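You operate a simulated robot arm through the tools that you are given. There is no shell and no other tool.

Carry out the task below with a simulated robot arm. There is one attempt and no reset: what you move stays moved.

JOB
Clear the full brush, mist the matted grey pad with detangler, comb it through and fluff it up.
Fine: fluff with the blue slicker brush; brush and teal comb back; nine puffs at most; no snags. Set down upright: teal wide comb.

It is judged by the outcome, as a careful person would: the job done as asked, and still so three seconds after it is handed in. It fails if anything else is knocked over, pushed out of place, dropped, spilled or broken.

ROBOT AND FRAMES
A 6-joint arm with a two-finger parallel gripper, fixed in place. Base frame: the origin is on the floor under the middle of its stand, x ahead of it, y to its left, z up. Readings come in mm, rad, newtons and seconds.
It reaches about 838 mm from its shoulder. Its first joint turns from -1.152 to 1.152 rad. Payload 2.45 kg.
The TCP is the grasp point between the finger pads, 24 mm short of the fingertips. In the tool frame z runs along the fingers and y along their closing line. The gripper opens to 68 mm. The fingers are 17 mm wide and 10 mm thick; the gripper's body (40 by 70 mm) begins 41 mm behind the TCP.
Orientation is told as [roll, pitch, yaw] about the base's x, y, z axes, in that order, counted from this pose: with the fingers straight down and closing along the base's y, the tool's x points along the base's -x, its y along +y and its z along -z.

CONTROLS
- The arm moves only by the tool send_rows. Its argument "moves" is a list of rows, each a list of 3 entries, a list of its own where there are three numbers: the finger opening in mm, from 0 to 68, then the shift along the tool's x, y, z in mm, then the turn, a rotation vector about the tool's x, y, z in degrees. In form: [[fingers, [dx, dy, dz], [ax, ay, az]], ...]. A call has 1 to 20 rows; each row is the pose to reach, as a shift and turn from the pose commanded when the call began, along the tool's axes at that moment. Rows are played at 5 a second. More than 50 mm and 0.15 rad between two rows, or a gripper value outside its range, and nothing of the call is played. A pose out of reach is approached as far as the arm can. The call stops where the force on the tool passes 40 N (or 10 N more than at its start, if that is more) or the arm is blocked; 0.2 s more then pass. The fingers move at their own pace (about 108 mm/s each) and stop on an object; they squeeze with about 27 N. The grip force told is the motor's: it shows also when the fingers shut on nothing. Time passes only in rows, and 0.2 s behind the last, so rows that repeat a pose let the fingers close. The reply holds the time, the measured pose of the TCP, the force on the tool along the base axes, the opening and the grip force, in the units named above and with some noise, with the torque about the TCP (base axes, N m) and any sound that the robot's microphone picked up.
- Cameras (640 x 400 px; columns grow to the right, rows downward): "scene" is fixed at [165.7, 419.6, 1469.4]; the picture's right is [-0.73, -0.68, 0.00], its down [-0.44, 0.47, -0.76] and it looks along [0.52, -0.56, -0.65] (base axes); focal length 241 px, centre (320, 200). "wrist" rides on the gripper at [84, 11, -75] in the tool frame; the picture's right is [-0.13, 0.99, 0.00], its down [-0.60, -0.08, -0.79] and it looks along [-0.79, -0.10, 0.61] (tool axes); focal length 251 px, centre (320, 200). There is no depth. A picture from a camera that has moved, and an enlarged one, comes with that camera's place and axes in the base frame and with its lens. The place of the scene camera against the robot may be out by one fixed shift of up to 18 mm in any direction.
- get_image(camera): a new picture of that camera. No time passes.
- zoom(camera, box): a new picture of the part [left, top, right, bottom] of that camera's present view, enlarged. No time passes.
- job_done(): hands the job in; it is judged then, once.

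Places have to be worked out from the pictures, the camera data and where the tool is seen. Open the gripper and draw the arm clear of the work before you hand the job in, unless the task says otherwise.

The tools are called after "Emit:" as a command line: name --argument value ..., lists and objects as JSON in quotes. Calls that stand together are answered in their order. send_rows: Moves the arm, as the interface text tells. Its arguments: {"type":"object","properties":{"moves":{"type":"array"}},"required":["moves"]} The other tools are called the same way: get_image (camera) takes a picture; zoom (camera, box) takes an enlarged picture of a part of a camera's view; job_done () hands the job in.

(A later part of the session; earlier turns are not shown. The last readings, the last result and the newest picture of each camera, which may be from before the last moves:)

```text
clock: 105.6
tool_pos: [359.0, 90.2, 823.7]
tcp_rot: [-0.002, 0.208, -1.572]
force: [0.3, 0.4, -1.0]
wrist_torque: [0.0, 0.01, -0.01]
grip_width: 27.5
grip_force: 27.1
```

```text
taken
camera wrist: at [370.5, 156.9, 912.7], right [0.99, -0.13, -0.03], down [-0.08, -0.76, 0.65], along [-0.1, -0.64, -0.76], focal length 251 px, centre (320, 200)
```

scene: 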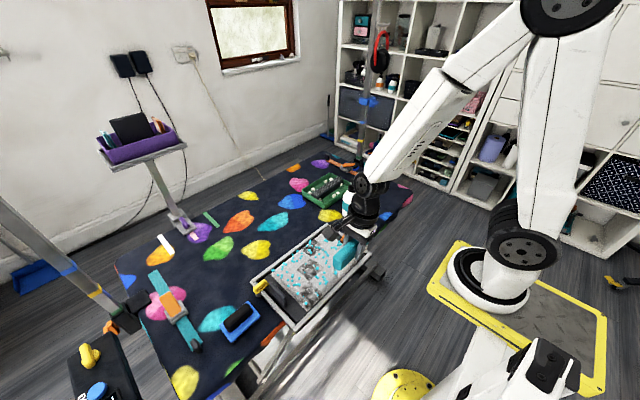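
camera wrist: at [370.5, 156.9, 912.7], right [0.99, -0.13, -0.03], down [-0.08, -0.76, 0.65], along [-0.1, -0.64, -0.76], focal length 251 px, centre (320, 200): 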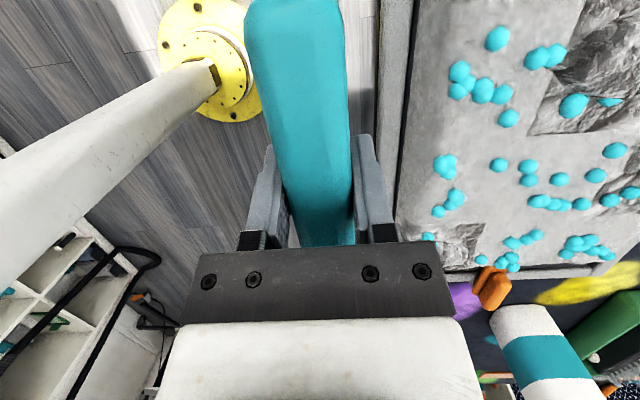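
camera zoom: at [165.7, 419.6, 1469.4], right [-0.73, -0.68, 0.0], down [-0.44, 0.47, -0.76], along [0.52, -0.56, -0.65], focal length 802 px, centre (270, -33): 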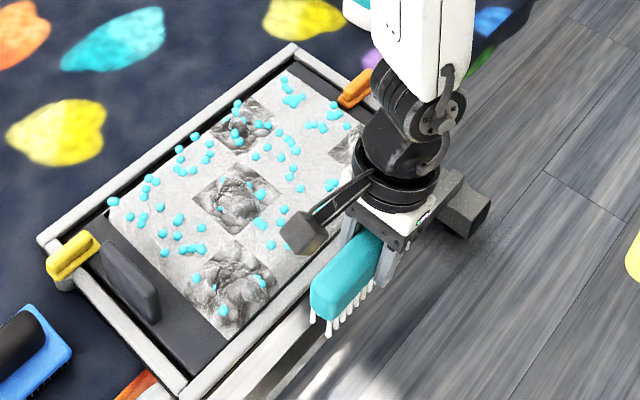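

The teeth stand just outside the near rail, centred on it. I'll push gently in +x at 40 mm/s, first about 65 mm past contact, then compare frame corners with the original picture.

Emit:
send_rows --moves '[[18, [0, 10, 0], [0, 0, 0]], [18, [0, 20, 0], [0, 0, 0]], [18, [0, 28, 0], [0, 0, 0]], [18, [0, 34, 0], [0, 0, 0]], [18, [0, 40, 0], [0, 0, 0]], [18, [0, 46, 0], [0, 0, 0]], [18, [0, 46, 0], [0, 0, 0]]]'

Emit:
zoom --camera "scene" --box '[235, 205, 355, 315]'

```text
clock: 107.2
tool_pos: [405.7, 90.5, 823.7]
tcp_rot: [0.0, 0.21, -1.57]
force: [-4.9, 1.7, 0.7]
wrist_torque: [0.1, 0.23, -0.02]
grip_width: 27.5
grip_force: 26.3
```

```text
3.64 times, centred on (295, 260) of scene
camera zoom: at [165.6, 419.7, 1469.4], right [-0.73, -0.68, 0.0], down [-0.44, 0.47, -0.76], along [0.52, -0.56, -0.65], focal length 875 px, centre (411, -18)
```

zoom: 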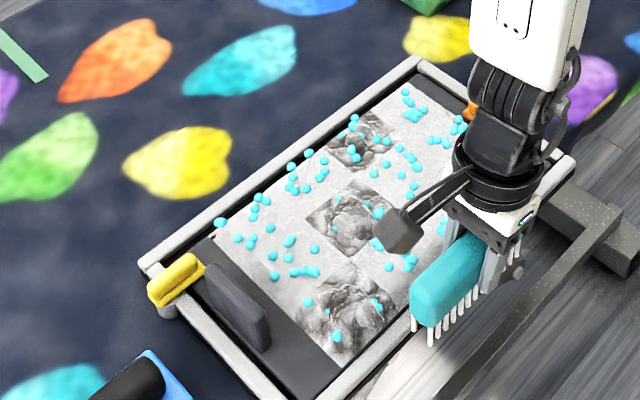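

Pushing works smoothly at about 5 N; the corners are moving back with roughly 55 mm left. I'll continue 42 mm and measure with tighter zooms.

Emit:
send_rows --moves '[[18, [0, 7, 0], [0, 0, 0]], [18, [0, 14, 0], [0, 0, 0]], [18, [0, 21, 0], [0, 0, 0]], [18, [0, 28, 0], [0, 0, 0]], [18, [0, 35, 0], [0, 0, 0]], [18, [0, 42, 0], [0, 0, 0]], [18, [0, 42, 0], [0, 0, 0]]]'

Emit:
zoom --camera "scene" --box '[235, 205, 355, 315]'

```text
clock: 108.8
tool_pos: [446.1, 88.9, 822.0]
tcp_rot: [0.001, 0.211, -1.57]
force: [-0.7, 0.0, -0.1]
wrist_torque: [-0.01, 0.03, -0.05]
grip_width: 27.4
grip_force: 26.8
```

```text
3.64 times, centred on (295, 260) of scene
camera zoom: at [165.7, 419.6, 1469.4], right [-0.73, -0.68, 0.0], down [-0.44, 0.47, -0.76], along [0.52, -0.56, -0.65], focal length 875 px, centre (411, -18)
```

zoom: 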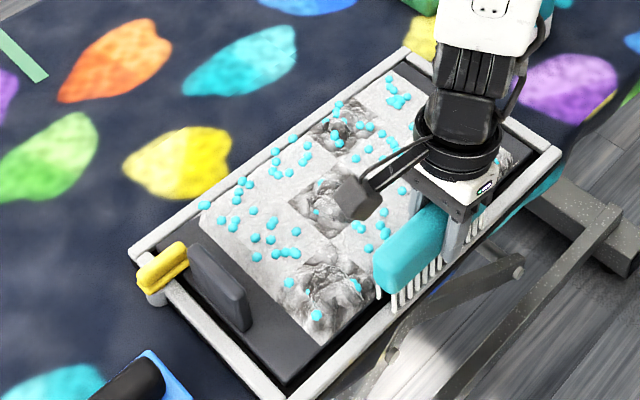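

The force dropped to zero and the frame moved less than the comb, so the comb either tilted in the grip or rode over the rail. I'll look closely before doing anything more.

Emit:
zoom --camera "scene" --box '[295, 240, 340, 295]'

Emit:
get_image --camera "wrist"

```text
7.27 times, centred on (318, 268) of scene
camera zoom: at [165.7, 419.6, 1469.4], right [-0.73, -0.68, 0.0], down [-0.44, 0.47, -0.76], along [0.52, -0.56, -0.65], focal length 1751 px, centre (338, -291)
```

zoom: 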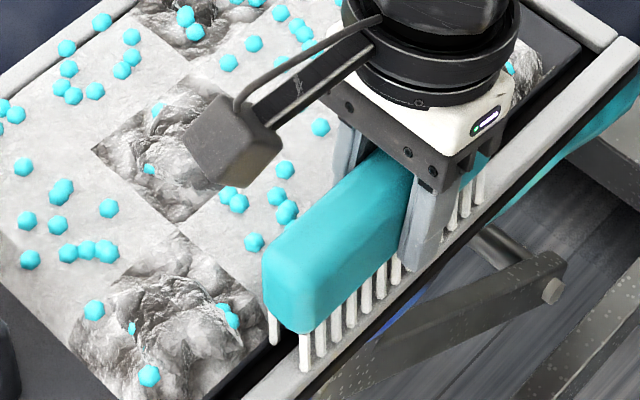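

```text
taken
camera wrist: at [458.4, 156.2, 912.4], right [0.99, -0.13, -0.03], down [-0.08, -0.76, 0.65], along [-0.1, -0.64, -0.76], focal length 251 px, centre (320, 200)
```

wrist: 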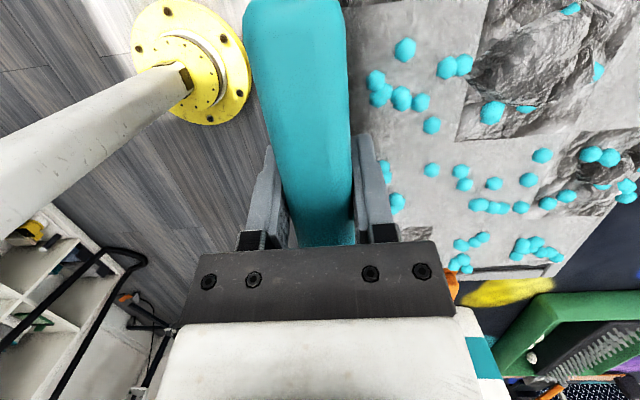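

It looks like the comb has two tooth rows about 15 mm apart and has ended up straddling the near rail with no load. I'll lift straight up and inspect the frame and comb.

Emit:
send_rows --moves '[[18, [2, 0, -10], [0, 0, 0]], [18, [6, 0, -29], [0, 0, 0]], [18, [12.5, 0, -58.7], [0, 0, 0]], [18, [12.5, -45, -58.7], [0, 0, 0]], [18, [12.5, -80, -58.7], [0, 0, 0]], [18, [12.5, -80, -58.7], [0, 0, 0]]]'

Emit:
zoom --camera "scene" --box '[235, 205, 355, 315]'

Emit:
zoom --camera "scene" --box '[305, 230, 365, 300]'

Emit:
get_image --camera "wrist"

```text
clock: 110.2
tool_pos: [365.4, 86.2, 882.1]
tcp_rot: [-0.001, 0.209, -1.571]
force: [0.7, -0.1, -1.3]
wrist_torque: [-0.05, 0.01, -0.02]
grip_width: 27.6
grip_force: 26.8
```

```text
3.64 times, centred on (295, 260) of scene
camera zoom: at [165.7, 419.6, 1469.4], right [-0.73, -0.68, 0.0], down [-0.44, 0.47, -0.76], along [0.52, -0.56, -0.65], focal length 875 px, centre (411, -18)
```

zoom: 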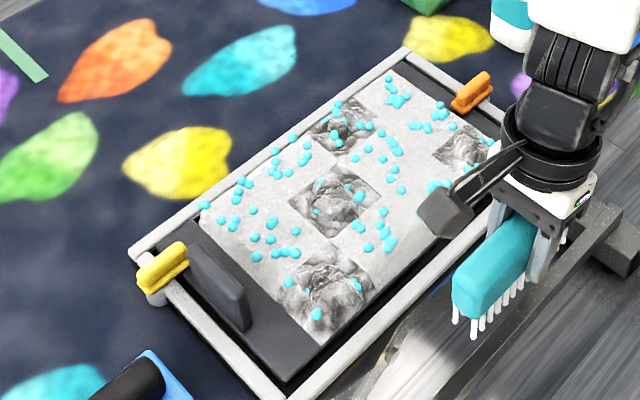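

```text
5.71 times, centred on (335, 265) of scene
camera zoom: at [165.7, 419.6, 1469.4], right [-0.73, -0.68, 0.0], down [-0.44, 0.47, -0.76], along [0.52, -0.56, -0.65], focal length 1376 px, centre (234, -171)
```

zoom: 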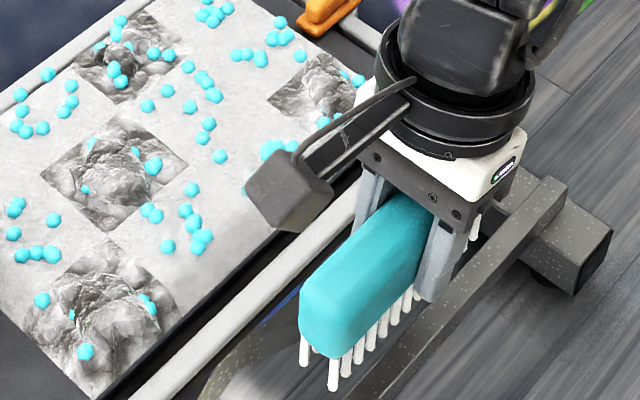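

```text
taken
camera wrist: at [377.3, 154.1, 972.2], right [0.99, -0.13, -0.03], down [-0.08, -0.76, 0.65], along [-0.1, -0.64, -0.76], focal length 251 px, centre (320, 200)
```

wrist: 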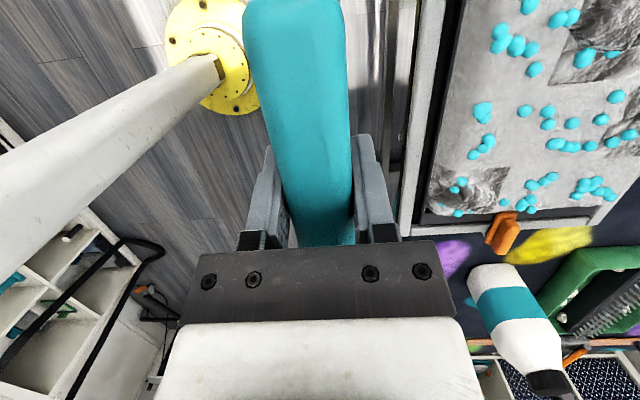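

The frame is square again with roughly 30 mm still to go. The straddling position actually holds the rail neatly between the two tooth rows with no load, so I'll go straight back down to that same spot and push with the outer row, keeping the rail captive.

Emit:
send_rows --moves '[[18, [0, 40, 0], [0, 0, 0]], [18, [0, 80, 0], [0, 0, 0]], [18, [0, 80, 0], [0, 0, 0]], [18, [-6, 80, 29], [0, 0, 0]], [18, [-10, 80, 47], [0, 0, 0]], [18, [-12.5, 80, 58.7], [0, 0, 0]], [18, [-12.5, 80, 58.7], [0, 0, 0]]]'

Emit:
zoom --camera "scene" --box '[295, 240, 340, 295]'

```text
clock: 111.8
tool_pos: [446.6, 87.1, 822.2]
tcp_rot: [-0.001, 0.208, -1.571]
force: [0.7, 0.6, -0.1]
wrist_torque: [-0.02, 0.04, -0.03]
grip_width: 27.8
grip_force: 26.4
```

```text
7.27 times, centred on (318, 268) of scene
camera zoom: at [165.7, 419.6, 1469.4], right [-0.73, -0.68, 0.0], down [-0.44, 0.47, -0.76], along [0.52, -0.56, -0.65], focal length 1751 px, centre (338, -291)
```

zoom: 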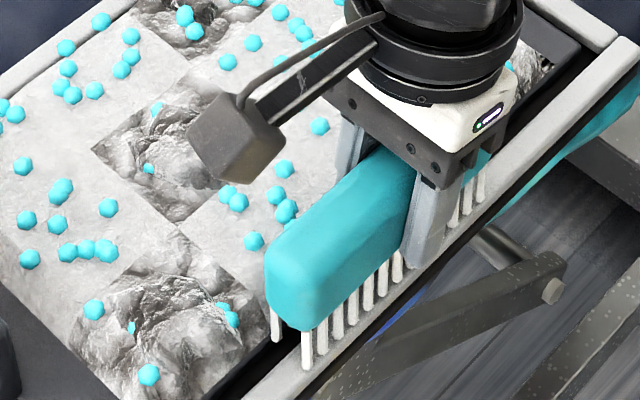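

Back in the straddling position with no load. Pushing gently by 12 mm and watching the force.

Emit:
send_rows --moves '[[18, [0, 4, 0], [0, 0, 0]], [18, [0, 8, 0], [0, 0, 0]], [18, [0, 12, 0], [0, 0, 0]], [18, [0, 12, 0], [0, 0, 0]]]'

Emit:
zoom --camera "scene" --box '[235, 205, 355, 315]'

```text
clock: 112.8
tool_pos: [460.6, 86.7, 821.8]
tcp_rot: [-0.001, 0.209, -1.57]
force: [-6.3, 0.1, -1.6]
wrist_torque: [-0.08, 0.27, 0.06]
grip_width: 27.4
grip_force: 27.2
```

```text
3.64 times, centred on (295, 260) of scene
camera zoom: at [165.5, 419.7, 1469.4], right [-0.73, -0.68, 0.0], down [-0.44, 0.47, -0.76], along [0.52, -0.56, -0.65], focal length 875 px, centre (411, -18)
```

zoom: 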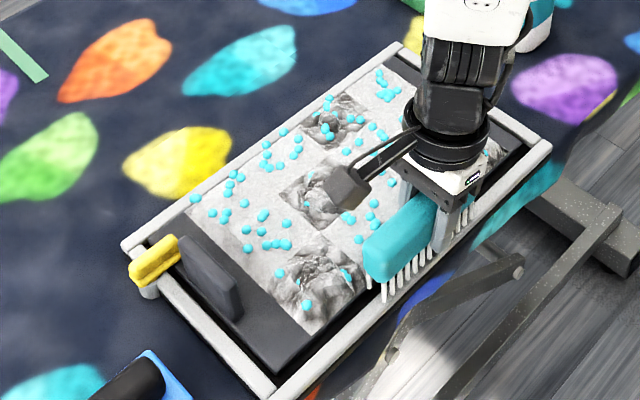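

Pushing works with about 6 N; roughly 18 mm remain. Another 12 mm, then a fine comparison.

Emit:
send_rows --moves '[[18, [0, 4, 0], [0, 0, 0]], [18, [0, 8, 0], [0, 0, 0]], [18, [0, 12, 0], [0, 0, 0]], [18, [0, 12, 0], [0, 0, 0]]]'

Emit:
zoom --camera "scene" --box '[235, 205, 355, 315]'

```text
clock: 113.8
tool_pos: [471.6, 88.8, 821.4]
tcp_rot: [-0.002, 0.21, -1.572]
force: [-9.2, -0.8, -0.5]
wrist_torque: [0.01, 0.33, 0.06]
grip_width: 27.9
grip_force: 26.8
```

```text
3.64 times, centred on (295, 260) of scene
camera zoom: at [165.5, 419.6, 1469.4], right [-0.73, -0.68, 0.0], down [-0.44, 0.47, -0.76], along [0.52, -0.56, -0.65], focal length 875 px, centre (411, -18)
```

zoom: 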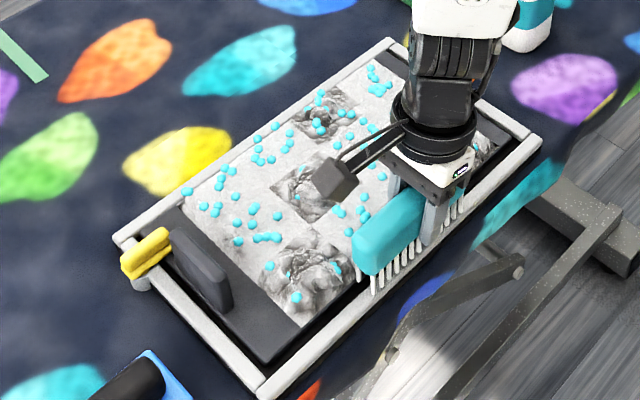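

Close now. I'll compare with the same tight crops I took at the very start to measure the remaining few millimetres.

Emit:
zoom --camera "scene" --box '[295, 165, 355, 215]'

Emit:
zoom --camera "scene" --box '[120, 220, 300, 360]'

Emit:
zoom --camera "scene" --box '[230, 150, 420, 310]'

Emit:
zoom --camera "scene" --box '[185, 260, 275, 350]'

```text
8.00 times, centred on (325, 190) of scene
camera zoom: at [165.5, 419.6, 1469.4], right [-0.73, -0.68, 0.0], down [-0.44, 0.47, -0.76], along [0.52, -0.56, -0.65], focal length 1926 px, centre (280, 280)
```

zoom: 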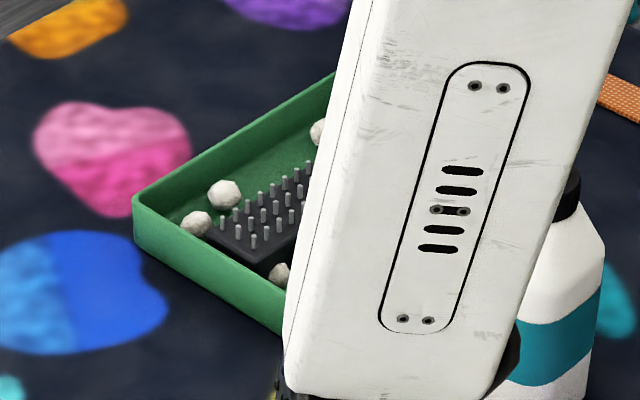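

```text
2.86 times, centred on (210, 290) of scene
camera zoom: at [165.5, 419.6, 1469.4], right [-0.73, -0.68, 0.0], down [-0.44, 0.47, -0.76], along [0.52, -0.56, -0.65], focal length 688 px, centre (634, -57)
```

zoom: 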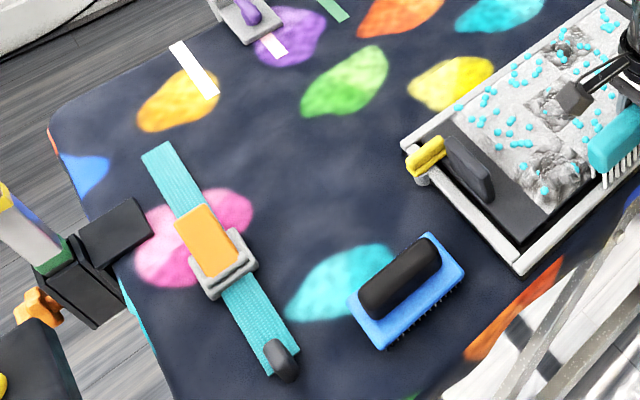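

```text
2.50 times, centred on (325, 230) of scene
camera zoom: at [165.5, 419.6, 1469.4], right [-0.73, -0.68, 0.0], down [-0.44, 0.47, -0.76], along [0.52, -0.56, -0.65], focal length 602 px, centre (308, 125)
```

zoom: 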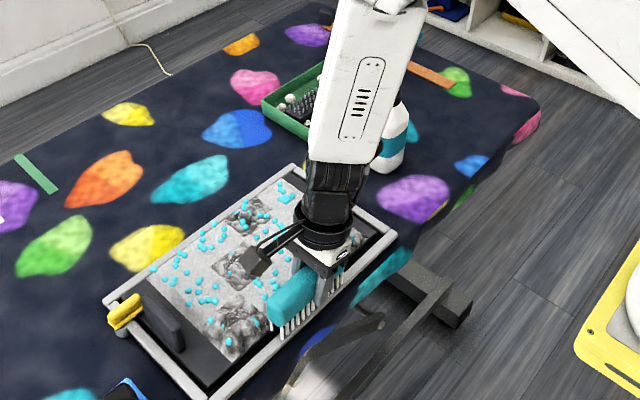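

```text
4.44 times, centred on (230, 305) of scene
camera zoom: at [165.5, 419.6, 1469.4], right [-0.73, -0.68, 0.0], down [-0.44, 0.47, -0.76], along [0.52, -0.56, -0.65], focal length 1070 px, centre (720, -267)
```

zoom: 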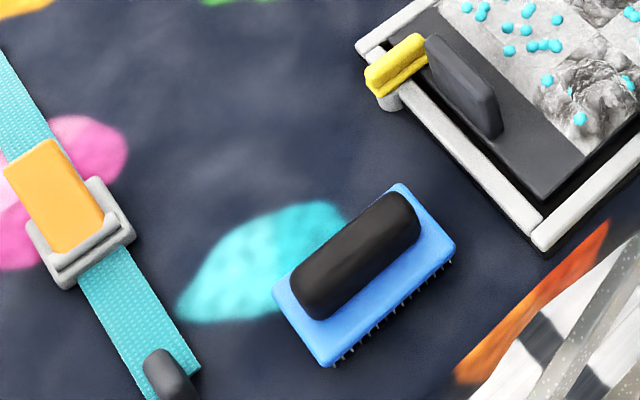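

The frame still needs roughly 8–9 mm in x, with about 3 mm of y drift that is minor. Pushing 8 mm more, then lifting clear.

Emit:
send_rows --moves '[[18, [0, 4, 0], [0, 0, 0]], [18, [0, 8.5, 0], [0, 0, 0]], [18, [0, 8.5, 0], [0, 0, 0]], [18, [0, 6, 0], [0, 0, 0]], [18, [4, 6, -20], [0, 0, 0]], [18, [10, 6, -48], [0, 0, 0]], [18, [18, 6, -88], [0, 0, 0]], [18, [26, 6, -128], [0, 0, 0]], [18, [26, 6, -128], [0, 0, 0]]]'

Emit:
zoom --camera "scene" --box '[120, 220, 300, 360]'

Emit:
zoom --camera "scene" --box '[185, 260, 275, 350]'

Emit:
zoom --camera "scene" --box '[235, 205, 355, 315]'

```text
clock: 115.8
tool_pos: [477.0, 87.0, 952.7]
tcp_rot: [-0.002, 0.211, -1.57]
force: [0.3, -0.3, -1.0]
wrist_torque: [0.01, 0.0, 0.01]
grip_width: 27.5
grip_force: 26.9
```

```text
2.86 times, centred on (210, 290) of scene
camera zoom: at [165.7, 419.6, 1469.4], right [-0.73, -0.68, 0.0], down [-0.44, 0.47, -0.76], along [0.52, -0.56, -0.65], focal length 688 px, centre (634, -57)
```

zoom: 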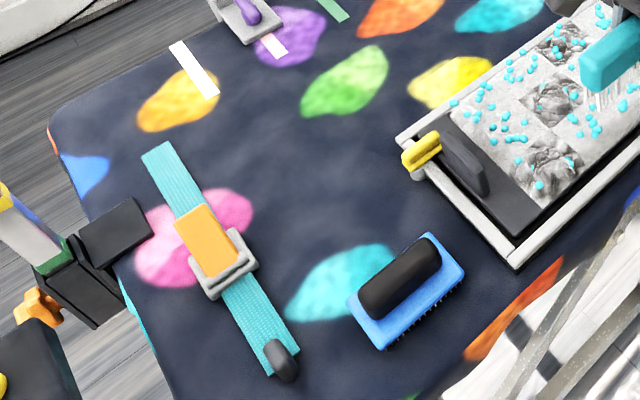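

```text
4.44 times, centred on (230, 305) of scene
camera zoom: at [165.7, 419.6, 1469.4], right [-0.73, -0.68, 0.0], down [-0.44, 0.47, -0.76], along [0.52, -0.56, -0.65], focal length 1070 px, centre (720, -267)
```

zoom: 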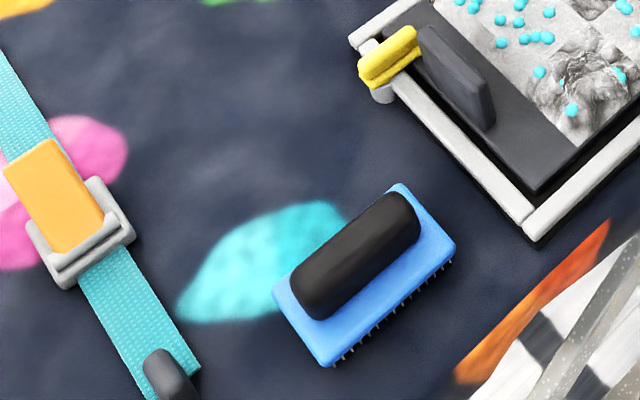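

```text
3.64 times, centred on (295, 260) of scene
camera zoom: at [165.7, 419.6, 1469.4], right [-0.73, -0.68, 0.0], down [-0.44, 0.47, -0.76], along [0.52, -0.56, -0.65], focal length 875 px, centre (411, -18)
```

zoom: 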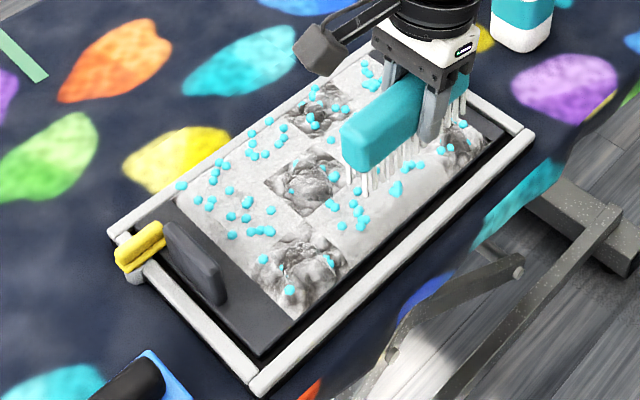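

The frame is back within about 2–3 mm in x and 4 mm in y. From now on I'll keep the tips 2–3 mm above the rail tops whenever crossing a rail. I'll go back to the far mat for a stroke at tips ≈782 and see whether that height works.

Emit:
send_rows --moves '[[18, [-8.5, 44, -1.8], [0, 0, 0]], [18, [-17, 88, -3.6], [0, 0, 0]], [18, [-25.5, 132, -5.4], [0, 0, 0]], [18, [-34, 176, -7.2], [0, 0, 0]], [18, [-40, 218, -8.5], [0, 0, 0]], [18, [-48, 218, 29], [0, 0, 0]], [18, [-56, 218, 66], [0, 0, 0]], [18, [-61, 218, 89], [0, 0, 0]], [18, [-63.4, 218, 101], [0, 0, 0]], [18, [-63.4, 218, 101], [0, 0, 0]]]'

Emit:
zoom --camera "scene" --box '[255, 190, 325, 260]'

Emit:
get_image --camera "wrist"

```text
clock: 118.0
tool_pos: [694.8, 46.9, 840.2]
tcp_rot: [-0.002, 0.209, -1.572]
force: [0.5, -0.1, -0.9]
wrist_torque: [0.0, 0.01, 0.01]
grip_width: 27.7
grip_force: 27.1
```

```text
5.71 times, centred on (290, 225) of scene
camera zoom: at [165.7, 419.6, 1469.4], right [-0.73, -0.68, 0.0], down [-0.44, 0.47, -0.76], along [0.52, -0.56, -0.65], focal length 1376 px, centre (491, 57)
```

zoom: 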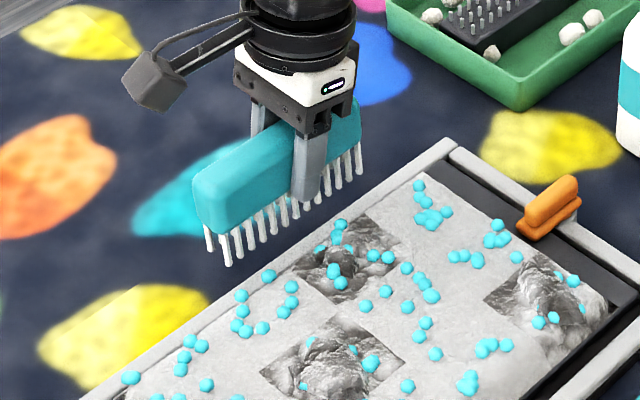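

```text
taken
camera wrist: at [706.9, 114.2, 930.2], right [0.99, -0.13, -0.03], down [-0.08, -0.76, 0.65], along [-0.1, -0.64, -0.76], focal length 251 px, centre (320, 200)
```

wrist: 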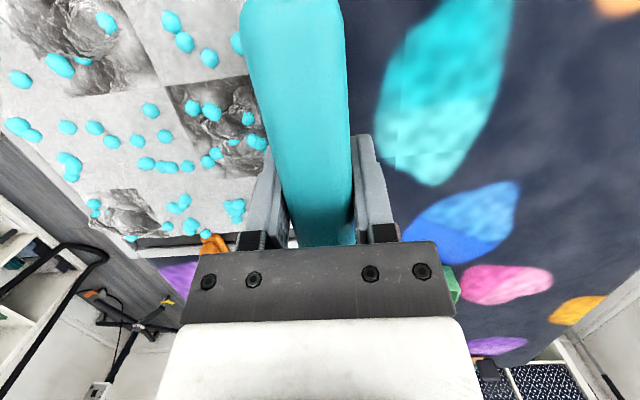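

Tips are at about 783, above the rail top. I'll creep over the rail and check for any drag before going on.

Emit:
send_rows --moves '[[18, [0, -6, 0], [0, 0, 0]], [18, [0, -12, 0], [0, 0, 0]], [18, [0, -18, 0], [0, 0, 0]], [18, [0, -24, 0], [0, 0, 0]], [18, [0, -30, 0], [0, 0, 0]]]'

Emit:
zoom --camera "scene" --box '[255, 190, 325, 260]'

```text
clock: 119.2
tool_pos: [665.4, 46.1, 840.5]
tcp_rot: [-0.004, 0.209, -1.571]
force: [-0.2, 0.2, -1.3]
wrist_torque: [0.01, 0.02, -0.04]
grip_width: 27.5
grip_force: 26.6
```

```text
5.71 times, centred on (290, 225) of scene
camera zoom: at [165.7, 419.6, 1469.4], right [-0.73, -0.68, 0.0], down [-0.44, 0.47, -0.76], along [0.52, -0.56, -0.65], focal length 1376 px, centre (491, 57)
```

zoom: 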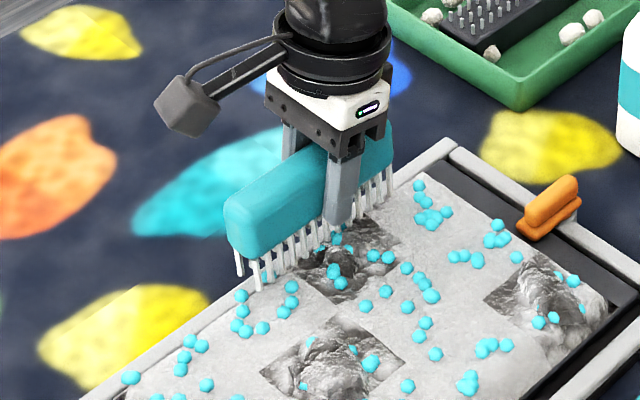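

No drag and the frame is unmoved. Carrying on through the mat at this height.

Emit:
send_rows --moves '[[18, [0, -6, 0], [0, 0, 0]], [18, [0, -12, 0], [0, 0, 0]], [18, [0, -18, 0], [0, 0, 0]], [18, [0, -24, 0], [0, 0, 0]], [18, [0, -30, 0], [0, 0, 0]], [18, [0, -36, 0], [0, 0, 0]], [18, [0, -42, 0], [0, 0, 0]], [18, [0, -48, 0], [0, 0, 0]], [18, [0, -54, 0], [0, 0, 0]], [18, [0, -60, 0], [0, 0, 0]], [18, [0, -66, 0], [0, 0, 0]], [18, [0, -74, 0], [0, 0, 0]]]'

Emit:
zoom --camera "wrist" --box '[340, 20, 500, 190]'

Emit:
zoom --camera "scene" --box '[255, 190, 325, 260]'

```text
clock: 121.8
tool_pos: [591.7, 47.0, 840.2]
tcp_rot: [-0.001, 0.208, -1.57]
force: [0.1, -0.1, -1.3]
wrist_torque: [-0.01, 0.0, -0.03]
grip_width: 27.5
grip_force: 26.9
```

```text
2.35 times, centred on (420, 105) of wrist
camera zoom: at [603.1, 113.9, 929.6], right [0.99, -0.13, -0.03], down [-0.08, -0.76, 0.65], along [-0.1, -0.64, -0.76], focal length 592 px, centre (85, 424)
```

zoom: 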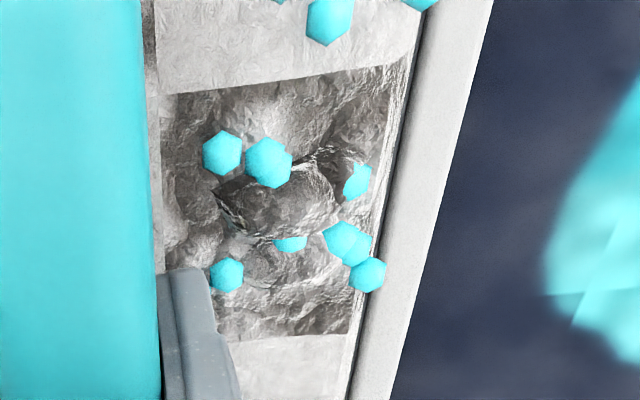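

```text
5.71 times, centred on (290, 225) of scene
camera zoom: at [165.7, 419.6, 1469.4], right [-0.73, -0.68, 0.0], down [-0.44, 0.47, -0.76], along [0.52, -0.56, -0.65], focal length 1376 px, centre (491, 57)
```

zoom: 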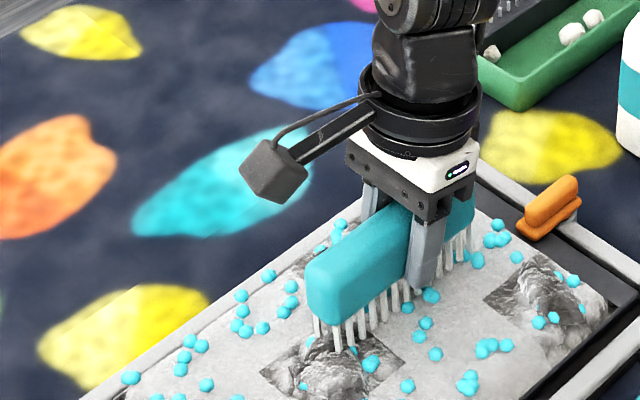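

At that height the mat didn't change, so the teeth need to be at skin level (TCP ≈838.3). I'll lower here inside the frame and stroke outward (+x) through the mat, stopping short of the far rail.

Emit:
send_rows --moves '[[18, [-0.56, 0, 2.64], [0, 0, 0]], [18, [-0.56, 0, 2.64], [0, 0, 0]], [18, [-0.56, 6, 2.64], [0, 0, 0]], [18, [-0.56, 12, 2.64], [0, 0, 0]], [18, [-0.56, 18, 2.64], [0, 0, 0]], [18, [-0.56, 24, 2.64], [0, 0, 0]], [18, [-0.56, 30, 2.64], [0, 0, 0]]]'

Emit:
zoom --camera "scene" --box '[255, 190, 325, 260]'

```text
clock: 123.4
tool_pos: [622.1, 45.8, 836.9]
tcp_rot: [-0.003, 0.21, -1.571]
force: [0.4, -0.7, -1.3]
wrist_torque: [0.0, -0.02, -0.04]
grip_width: 27.6
grip_force: 27.0
```

```text
5.71 times, centred on (290, 225) of scene
camera zoom: at [165.7, 419.6, 1469.4], right [-0.73, -0.68, 0.0], down [-0.44, 0.47, -0.76], along [0.52, -0.56, -0.65], focal length 1376 px, centre (491, 57)
```

zoom: 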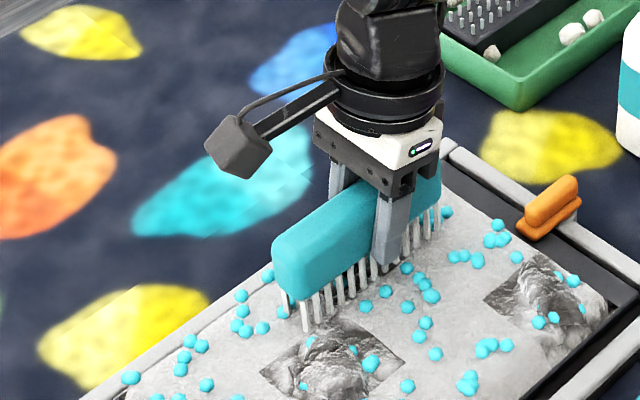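

Emit:
send_rows --moves '[[18, [0, 6, 0], [0, 0, 0]], [18, [0, 12, 0], [0, 0, 0]], [18, [0, 18, 0], [0, 0, 0]], [18, [0, 24, 0], [0, 0, 0]], [18, [0, 28, 0], [0, 0, 0]], [18, [0, 28, 0], [0, 0, 0]]]'

Emit:
send_rows --moves '[[18, [1.5, 0, -7], [0, 0, 0]], [18, [4, 0, -18], [0, 0, 0]], [18, [4, -40, -18], [0, 0, 0]], [18, [4, -62, -18], [0, 0, 0]], [18, [4, -62, -18], [0, 0, 0]]]'

Emit:
zoom --camera "wrist" --box '[340, 20, 500, 190]'

Emit:
zoom --camera "scene" --box '[235, 205, 355, 315]'

```text
clock: 124.8
tool_pos: [649.9, 47.5, 839.4]
tcp_rot: [-0.001, 0.209, -1.571]
force: [0.0, 0.9, -0.5]
wrist_torque: [0.0, 0.04, -0.02]
grip_width: 27.8
grip_force: 27.4
```

```text
clock: 126.0
tool_pos: [587.8, 45.2, 857.1]
tcp_rot: [-0.001, 0.21, -1.57]
force: [0.2, -0.1, -0.8]
wrist_torque: [0.04, -0.04, 0.0]
grip_width: 27.6
grip_force: 27.7
```

```text
2.35 times, centred on (420, 105) of wrist
camera zoom: at [598.5, 113.6, 946.1], right [0.99, -0.13, -0.03], down [-0.08, -0.76, 0.65], along [-0.1, -0.64, -0.76], focal length 592 px, centre (85, 424)
```

zoom: 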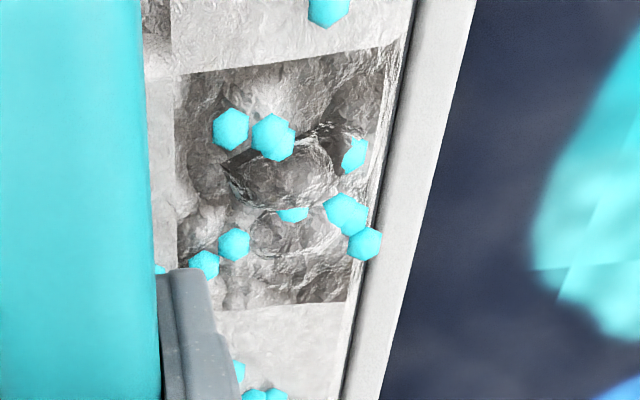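

```text
3.64 times, centred on (295, 260) of scene
camera zoom: at [165.7, 419.6, 1469.4], right [-0.73, -0.68, 0.0], down [-0.44, 0.47, -0.76], along [0.52, -0.56, -0.65], focal length 875 px, centre (411, -18)
```

zoom: 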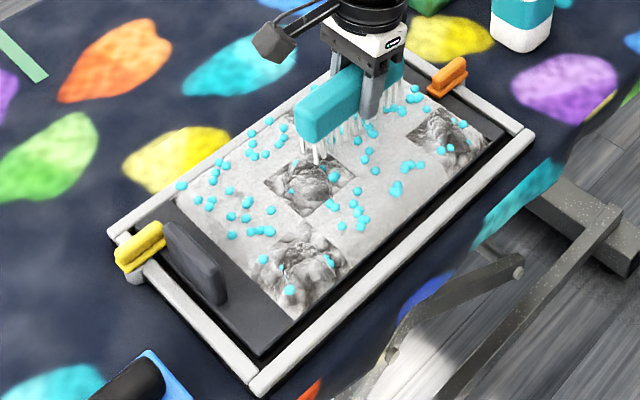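

That stroke had no effect, likely because the teeth are now riding slightly above the skin after the frame episode. I'll find the exact contact height again on plain hair, in 1 mm steps.

Emit:
send_rows --moves '[[18, [-15.6, -6, -3.3], [0, 0, 0]], [18, [-17.5, -6, 5.5], [0, 0, 0]], [18, [-19, -6, 12.8], [0, 0, 0]], [18, [-19, -6, 12.8], [0, 0, 0]]]'

Emit:
send_rows --moves '[[18, [-0.3, 0, 1.5], [0, 0, 0]], [18, [-0.3, 0, 1.5], [0, 0, 0]]]'

Emit:
send_rows --moves '[[18, [-0.3, 0, 1.2], [0, 0, 0]], [18, [-0.3, 0, 1.2], [0, 0, 0]]]'

```text
clock: 127.0
tool_pos: [581.7, 31.1, 839.7]
tcp_rot: [0.001, 0.208, -1.571]
force: [-0.7, 0.3, -0.5]
wrist_torque: [-0.01, -0.02, 0.0]
grip_width: 27.9
grip_force: 26.7
```

```text
clock: 127.6
tool_pos: [581.1, 31.4, 839.0]
tcp_rot: [-0.002, 0.208, -1.57]
force: [-0.2, -0.2, 0.1]
wrist_torque: [0.01, -0.02, -0.01]
grip_width: 27.7
grip_force: 26.9
```

```text
clock: 128.2
tool_pos: [581.6, 30.1, 838.0]
tcp_rot: [-0.002, 0.208, -1.571]
force: [0.5, 0.5, -0.3]
wrist_torque: [-0.03, 0.04, 0.0]
grip_width: 27.4
grip_force: 26.8
```

Emit:
send_rows --moves '[[18, [-0.3, 0, 1.2], [0, 0, 0]], [18, [-0.3, 0, 1.2], [0, 0, 0]]]'

Emit:
send_rows --moves '[[18, [-0.3, 0, 1.2], [0, 0, 0]], [18, [-0.3, 0, 1.2], [0, 0, 0]]]'

```text
clock: 128.8
tool_pos: [582.1, 31.9, 836.0]
tcp_rot: [-0.001, 0.211, -1.571]
force: [1.1, 0.7, -1.2]
wrist_torque: [0.01, 0.02, -0.03]
grip_width: 27.7
grip_force: 26.8
```

```text
clock: 129.4
tool_pos: [582.3, 30.7, 835.0]
tcp_rot: [-0.002, 0.208, -1.57]
force: [-3.1, 0.0, 5.3]
wrist_torque: [0.16, 0.04, 0.08]
grip_width: 27.5
grip_force: 27.0
```

Skin contact is now at TCP ≈835.7 (5 N at 834.9). I'll raise to a feather-light 836.2 and stroke outward through the far mat at that height.

Emit:
send_rows --moves '[[18, [0.3, 0, -1.3], [0, 0, 0]], [18, [8, 6, 0.3], [0, 0, 0]], [18, [16, 12, 2], [0, 0, 0]], [18, [16, 18, 2], [0, 0, 0]], [18, [16, 24, 2], [0, 0, 0]], [18, [16, 30, 2], [0, 0, 0]], [18, [16, 36, 2], [0, 0, 0]], [18, [16, 42, 2], [0, 0, 0]], [18, [16, 48, 2], [0, 0, 0]]]'

Emit:
zoom --camera "scene" --box '[255, 190, 325, 260]'

```text
clock: 131.4
tool_pos: [629.5, 44.5, 836.8]
tcp_rot: [0.0, 0.21, -1.571]
force: [0.5, 0.0, -1.2]
wrist_torque: [0.02, 0.0, 0.01]
grip_width: 27.6
grip_force: 27.1
```

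```text
5.71 times, centred on (290, 225) of scene
camera zoom: at [165.7, 419.6, 1469.4], right [-0.73, -0.68, 0.0], down [-0.44, 0.47, -0.76], along [0.52, -0.56, -0.65], focal length 1376 px, centre (491, 57)
```

zoom: 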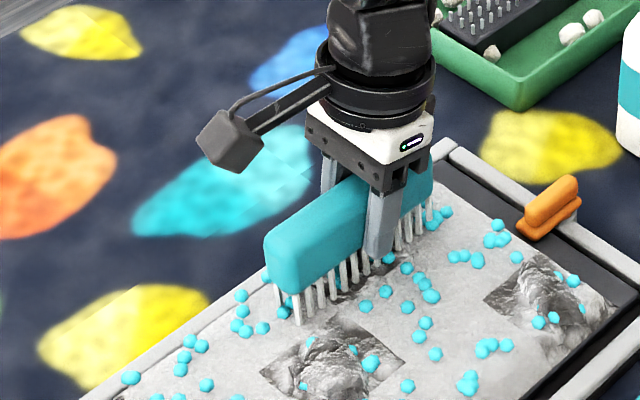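

Emit:
send_rows --moves '[[18, [0, 6, 0], [0, 0, 0]], [18, [0, 12, 0], [0, 0, 0]], [18, [0, 18, 0], [0, 0, 0]], [18, [0, 20, 0], [0, 0, 0]], [18, [1.5, 20, -7], [0, 0, 0]], [18, [4, 20, -18], [0, 0, 0]], [18, [4, -20, -18], [0, 0, 0]], [18, [4, -44, -18], [0, 0, 0]], [18, [4, -44, -18], [0, 0, 0]]]'

Emit:
zoom --camera "wrist" --box '[340, 20, 500, 190]'

```text
clock: 133.4
tool_pos: [585.4, 46.8, 853.6]
tcp_rot: [0.0, 0.21, -1.57]
force: [-0.7, -0.2, -0.5]
wrist_torque: [0.03, -0.01, 0.01]
grip_width: 27.9
grip_force: 27.1
```

```text
2.35 times, centred on (420, 105) of wrist
camera zoom: at [596.9, 114.6, 944.1], right [0.99, -0.13, -0.03], down [-0.08, -0.76, 0.65], along [-0.1, -0.64, -0.76], focal length 592 px, centre (85, 424)
```

zoom: 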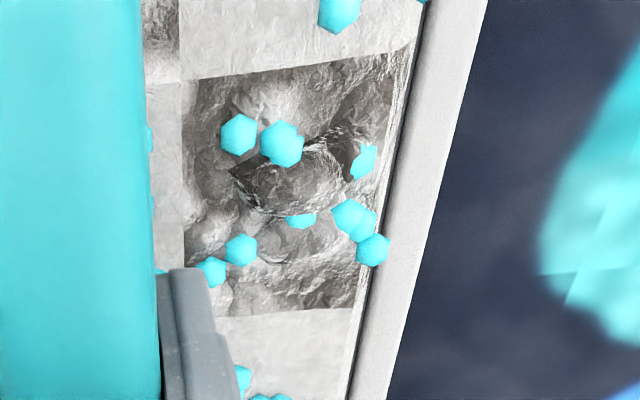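

There's maybe a slight further reduction. I'll now stroke inward (−x), setting down just inside the far rail with light contact, at TCP ≈835.2.

Emit:
send_rows --moves '[[18, [0, 45, 0], [0, 0, 0]], [18, [0, 65, 0], [0, 0, 0]], [18, [-2.5, 65, 11.7], [0, 0, 0]], [18, [-4.2, 65, 19], [0, 0, 0]], [18, [-4.2, 59, 19], [0, 0, 0]], [18, [-4.2, 53, 19], [0, 0, 0]], [18, [-4.2, 47, 19], [0, 0, 0]], [18, [-4.2, 41, 19], [0, 0, 0]]]'

Emit:
send_rows --moves '[[18, [0, -6, 0], [0, 0, 0]], [18, [0, -12, 0], [0, 0, 0]], [18, [0, -18, 0], [0, 0, 0]], [18, [0, -24, 0], [0, 0, 0]], [18, [0, -30, 0], [0, 0, 0]], [18, [0, -36, 0], [0, 0, 0]], [18, [0, -42, 0], [0, 0, 0]]]'

Emit:
zoom --camera "wrist" --box '[340, 20, 500, 190]'

```text
clock: 135.2
tool_pos: [626.6, 45.9, 837.4]
tcp_rot: [-0.002, 0.21, -1.57]
force: [0.0, 0.4, -0.4]
wrist_torque: [-0.01, -0.01, -0.03]
grip_width: 27.7
grip_force: 27.0
```

```text
clock: 136.8
tool_pos: [585.5, 47.0, 836.2]
tcp_rot: [0.001, 0.211, -1.571]
force: [0.1, 0.3, -1.0]
wrist_torque: [0.01, -0.01, 0.0]
grip_width: 27.6
grip_force: 27.4
```

```text
2.35 times, centred on (420, 105) of wrist
camera zoom: at [597.1, 113.9, 925.4], right [0.99, -0.13, -0.03], down [-0.08, -0.76, 0.65], along [-0.1, -0.64, -0.76], focal length 592 px, centre (85, 424)
```

zoom: 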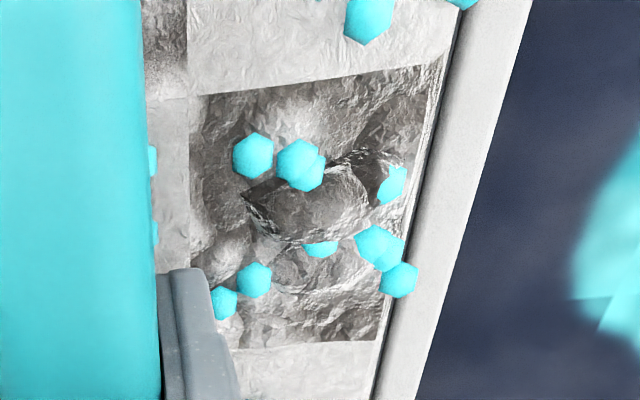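

Little change at that height. I'll take the next inward stroke about 1.2 mm deeper for true light contact, checking force midway.

Emit:
send_rows --moves '[[18, [2.5, 0, -11.7], [0, 0, 0]], [18, [2.5, 40, -11.7], [0, 0, 0]], [18, [2.5, 64, -11.7], [0, 0, 0]], [18, [-0.25, 64, 1.2], [0, 0, 0]], [18, [-0.25, 64, 1.2], [0, 0, 0]]]'

Emit:
send_rows --moves '[[18, [0, -5, 0], [0, 0, 0]], [18, [0, -10, 0], [0, 0, 0]], [18, [0, -15, 0], [0, 0, 0]], [18, [0, -20, 0], [0, 0, 0]]]'

Emit:
zoom --camera "scene" --box '[260, 200, 310, 250]'

```text
clock: 138.0
tool_pos: [648.9, 47.4, 835.5]
tcp_rot: [0.002, 0.211, -1.57]
force: [-2.7, 0.2, 7.4]
wrist_torque: [-0.14, 0.15, -0.06]
grip_width: 27.6
grip_force: 27.0
```

```text
clock: 139.0
tool_pos: [629.1, 46.8, 834.9]
tcp_rot: [0.001, 0.21, -1.571]
force: [4.8, 0.6, 10.3]
wrist_torque: [-0.09, -0.18, 0.0]
grip_width: 27.5
grip_force: 26.9
```

```text
8.00 times, centred on (285, 225) of scene
camera zoom: at [165.6, 419.6, 1469.4], right [-0.73, -0.68, 0.0], down [-0.44, 0.47, -0.76], along [0.52, -0.56, -0.65], focal length 1926 px, centre (600, 0)
```

zoom: 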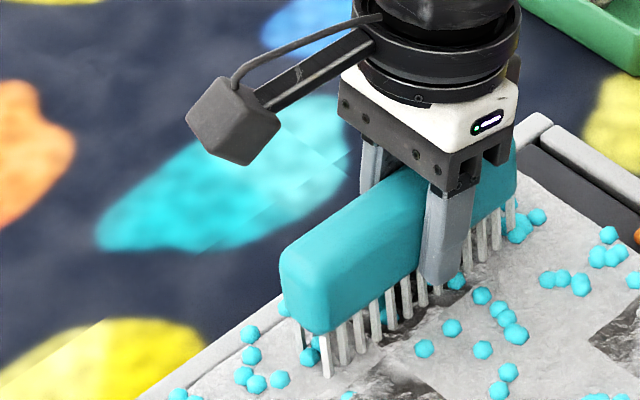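

Light-to-moderate contact: 10 N normal and 5 N drag, no snag sound, frame steady. Finishing this stroke.

Emit:
send_rows --moves '[[18, [0.1, -5, -0.5], [0, 0, 0]], [18, [0.1, -10, -0.5], [0, 0, 0]], [18, [0.1, -15, -0.5], [0, 0, 0]], [18, [0.1, -20, -0.5], [0, 0, 0]], [18, [0.1, -25, -0.5], [0, 0, 0]], [18, [0.1, -30, -0.5], [0, 0, 0]], [18, [0.1, -35, -0.5], [0, 0, 0]], [18, [0.1, -40, -0.5], [0, 0, 0]], [18, [0.1, -45, -0.5], [0, 0, 0]]]'

Emit:
zoom --camera "wrist" --box '[340, 20, 500, 190]'

Emit:
zoom --camera "scene" --box '[235, 205, 355, 315]'

```text
clock: 141.0
tool_pos: [584.0, 46.4, 835.1]
tcp_rot: [-0.001, 0.208, -1.572]
force: [4.5, 0.5, 11.7]
wrist_torque: [0.0, -0.23, 0.01]
grip_width: 27.5
grip_force: 27.4
```

```text
2.35 times, centred on (420, 105) of wrist
camera zoom: at [595.2, 113.8, 924.9], right [0.99, -0.13, -0.03], down [-0.08, -0.76, 0.65], along [-0.1, -0.64, -0.76], focal length 592 px, centre (85, 424)
```

zoom: 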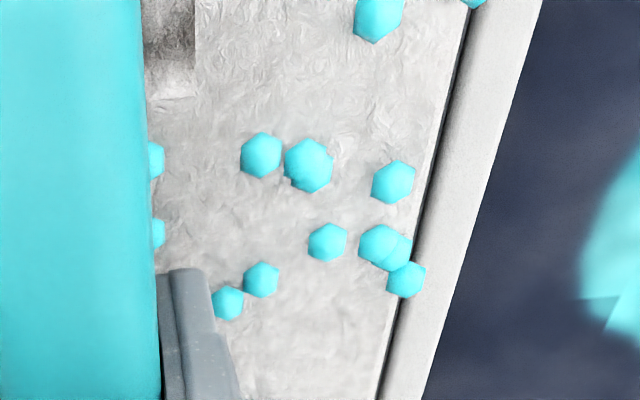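

```text
3.64 times, centred on (295, 260) of scene
camera zoom: at [165.6, 419.6, 1469.4], right [-0.73, -0.68, 0.0], down [-0.44, 0.47, -0.76], along [0.52, -0.56, -0.65], focal length 875 px, centre (411, -18)
```

zoom: 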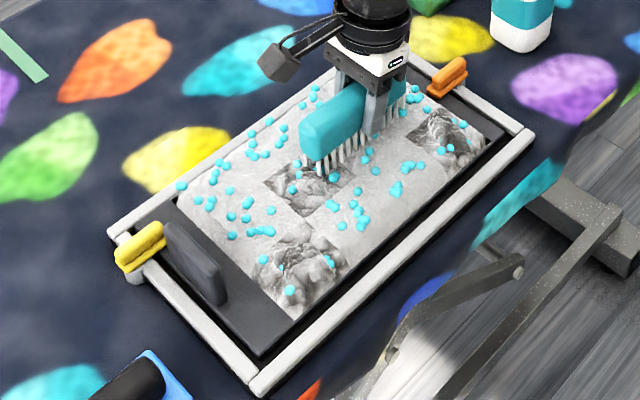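

The far mat is completely cleared — contact of about 10 N while drawing −x does the job. Now the middle mat near (582,116): I'll lift, shift over, and set down lightly on its far side.

Emit:
send_rows --moves '[[18, [3.1, 0, -14.7], [0, 0, 0]], [18, [25, 20, -10], [0, 0, 0]], [18, [47, 40, -5.4], [0, 0, 0]], [18, [68.1, 56, -0.9], [0, 0, 0]], [18, [66, 56, 9], [0, 0, 0]], [18, [65.2, 56, 13.2], [0, 0, 0]], [18, [65.2, 56, 13.2], [0, 0, 0]]]'

Emit:
zoom --camera "scene" --box '[245, 205, 325, 285]'

```text
clock: 142.6
tool_pos: [640.1, 113.1, 833.9]
tcp_rot: [0.002, 0.21, -1.569]
force: [-3.5, -0.2, 9.0]
wrist_torque: [-0.27, 0.2, -0.06]
grip_width: 27.7
grip_force: 26.7
```

```text
5.00 times, centred on (285, 245) of scene
camera zoom: at [165.4, 419.6, 1469.5], right [-0.73, -0.68, 0.0], down [-0.44, 0.47, -0.76], along [0.52, -0.56, -0.65], focal length 1204 px, centre (495, -25)
```

zoom: 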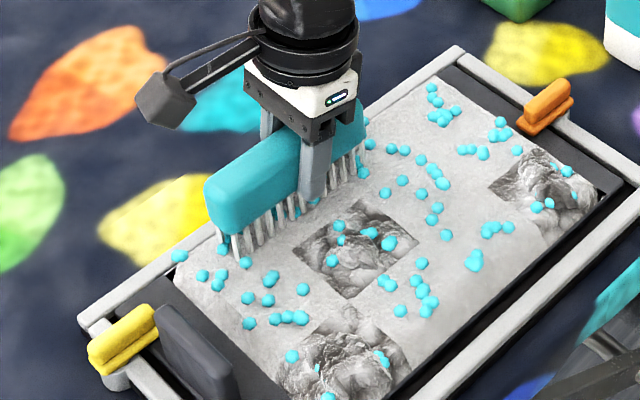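

Set down with 9 N just beyond the middle mat. Drawing slowly through it toward the robot.

Emit:
send_rows --moves '[[18, [0.05, -5, -0.3], [0, 0, 0]], [18, [0.05, -10, -0.3], [0, 0, 0]], [18, [0.05, -15, -0.3], [0, 0, 0]], [18, [0.05, -20, -0.3], [0, 0, 0]], [18, [0.05, -25, -0.3], [0, 0, 0]], [18, [0.05, -30, -0.3], [0, 0, 0]], [18, [0.05, -35, -0.3], [0, 0, 0]], [18, [0.05, -40, -0.3], [0, 0, 0]], [18, [0.05, -45, -0.3], [0, 0, 0]], [18, [0.05, -50, -0.3], [0, 0, 0]], [18, [0.05, -55, -0.3], [0, 0, 0]], [18, [0.05, -60, -0.3], [0, 0, 0]]]'

Emit:
zoom --camera "scene" --box '[245, 205, 325, 285]'

```text
clock: 145.2
tool_pos: [578.9, 114.8, 835.1]
tcp_rot: [0.0, 0.209, -1.568]
force: [0.3, -1.2, -1.6]
wrist_torque: [0.02, 0.0, 0.03]
grip_width: 27.7
grip_force: 26.9
```

```text
5.00 times, centred on (285, 245) of scene
camera zoom: at [165.7, 419.6, 1469.4], right [-0.73, -0.68, 0.0], down [-0.44, 0.47, -0.76], along [0.52, -0.56, -0.65], focal length 1204 px, centre (495, -25)
```

zoom: 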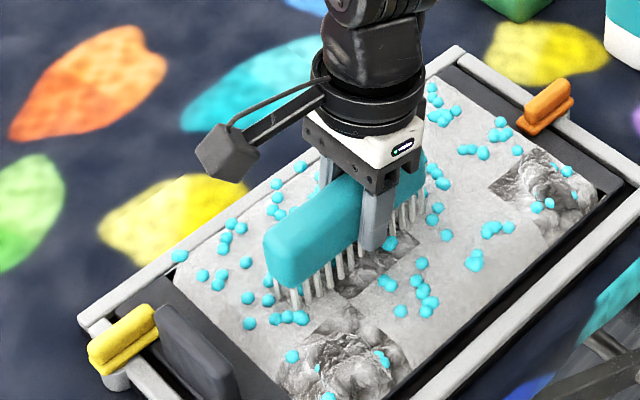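

Contact eased off mid-stroke. I'll lower about 1 mm and continue through the rest of the mat.

Emit:
send_rows --moves '[[18, [-0.25, 0, 1.1], [0, 0, 0]], [18, [-0.25, -5, 1.1], [0, 0, 0]]]'

Emit:
send_rows --moves '[[18, [0, -5, 0], [0, 0, 0]], [18, [0, -10, 0], [0, 0, 0]], [18, [0, -15, 0], [0, 0, 0]], [18, [0, -20, 0], [0, 0, 0]], [18, [0, -25, 0], [0, 0, 0]], [18, [0, -30, 0], [0, 0, 0]], [18, [0, -35, 0], [0, 0, 0]], [18, [0, -40, 0], [0, 0, 0]], [18, [0, -45, 0], [0, 0, 0]]]'

Emit:
zoom --camera "scene" --box '[245, 205, 325, 285]'

Emit:
zoom --camera "wrist" --box '[340, 20, 500, 190]'

```text
clock: 145.8
tool_pos: [576.2, 113.1, 835.3]
tcp_rot: [0.002, 0.209, -1.57]
force: [3.4, -0.6, 4.8]
wrist_torque: [-0.18, -0.08, 0.09]
grip_width: 27.4
grip_force: 27.1
```

```text
clock: 147.8
tool_pos: [528.7, 112.9, 835.6]
tcp_rot: [-0.002, 0.212, -1.57]
force: [2.9, -1.8, 7.1]
wrist_torque: [0.0, -0.13, 0.0]
grip_width: 27.7
grip_force: 27.1
```

```text
5.00 times, centred on (285, 245) of scene
camera zoom: at [165.6, 419.6, 1469.4], right [-0.73, -0.68, 0.0], down [-0.44, 0.47, -0.76], along [0.52, -0.56, -0.65], focal length 1204 px, centre (495, -25)
```

zoom: 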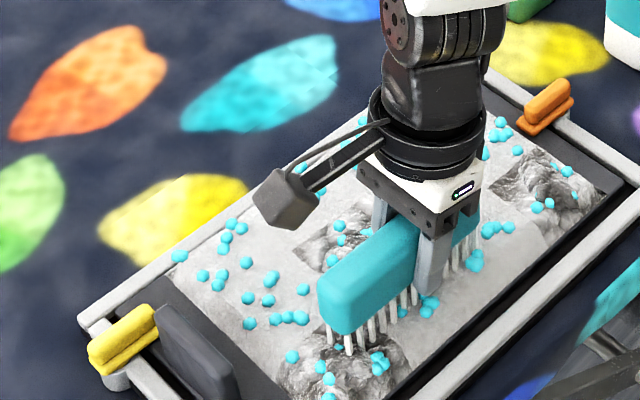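

```text
2.35 times, centred on (420, 105) of wrist
camera zoom: at [540.3, 180.2, 924.8], right [0.99, -0.13, -0.03], down [-0.08, -0.76, 0.65], along [-0.1, -0.64, -0.76], focal length 592 px, centre (85, 424)
```

zoom: 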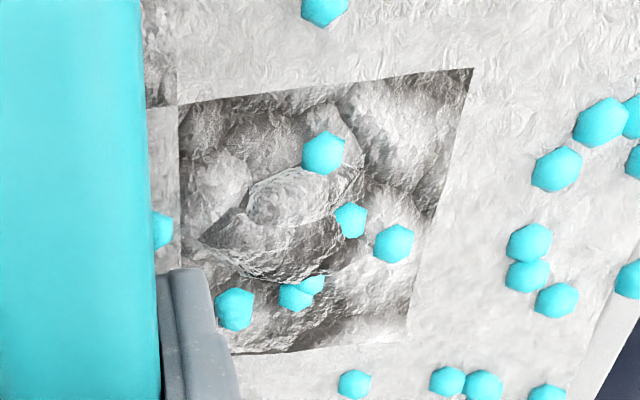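

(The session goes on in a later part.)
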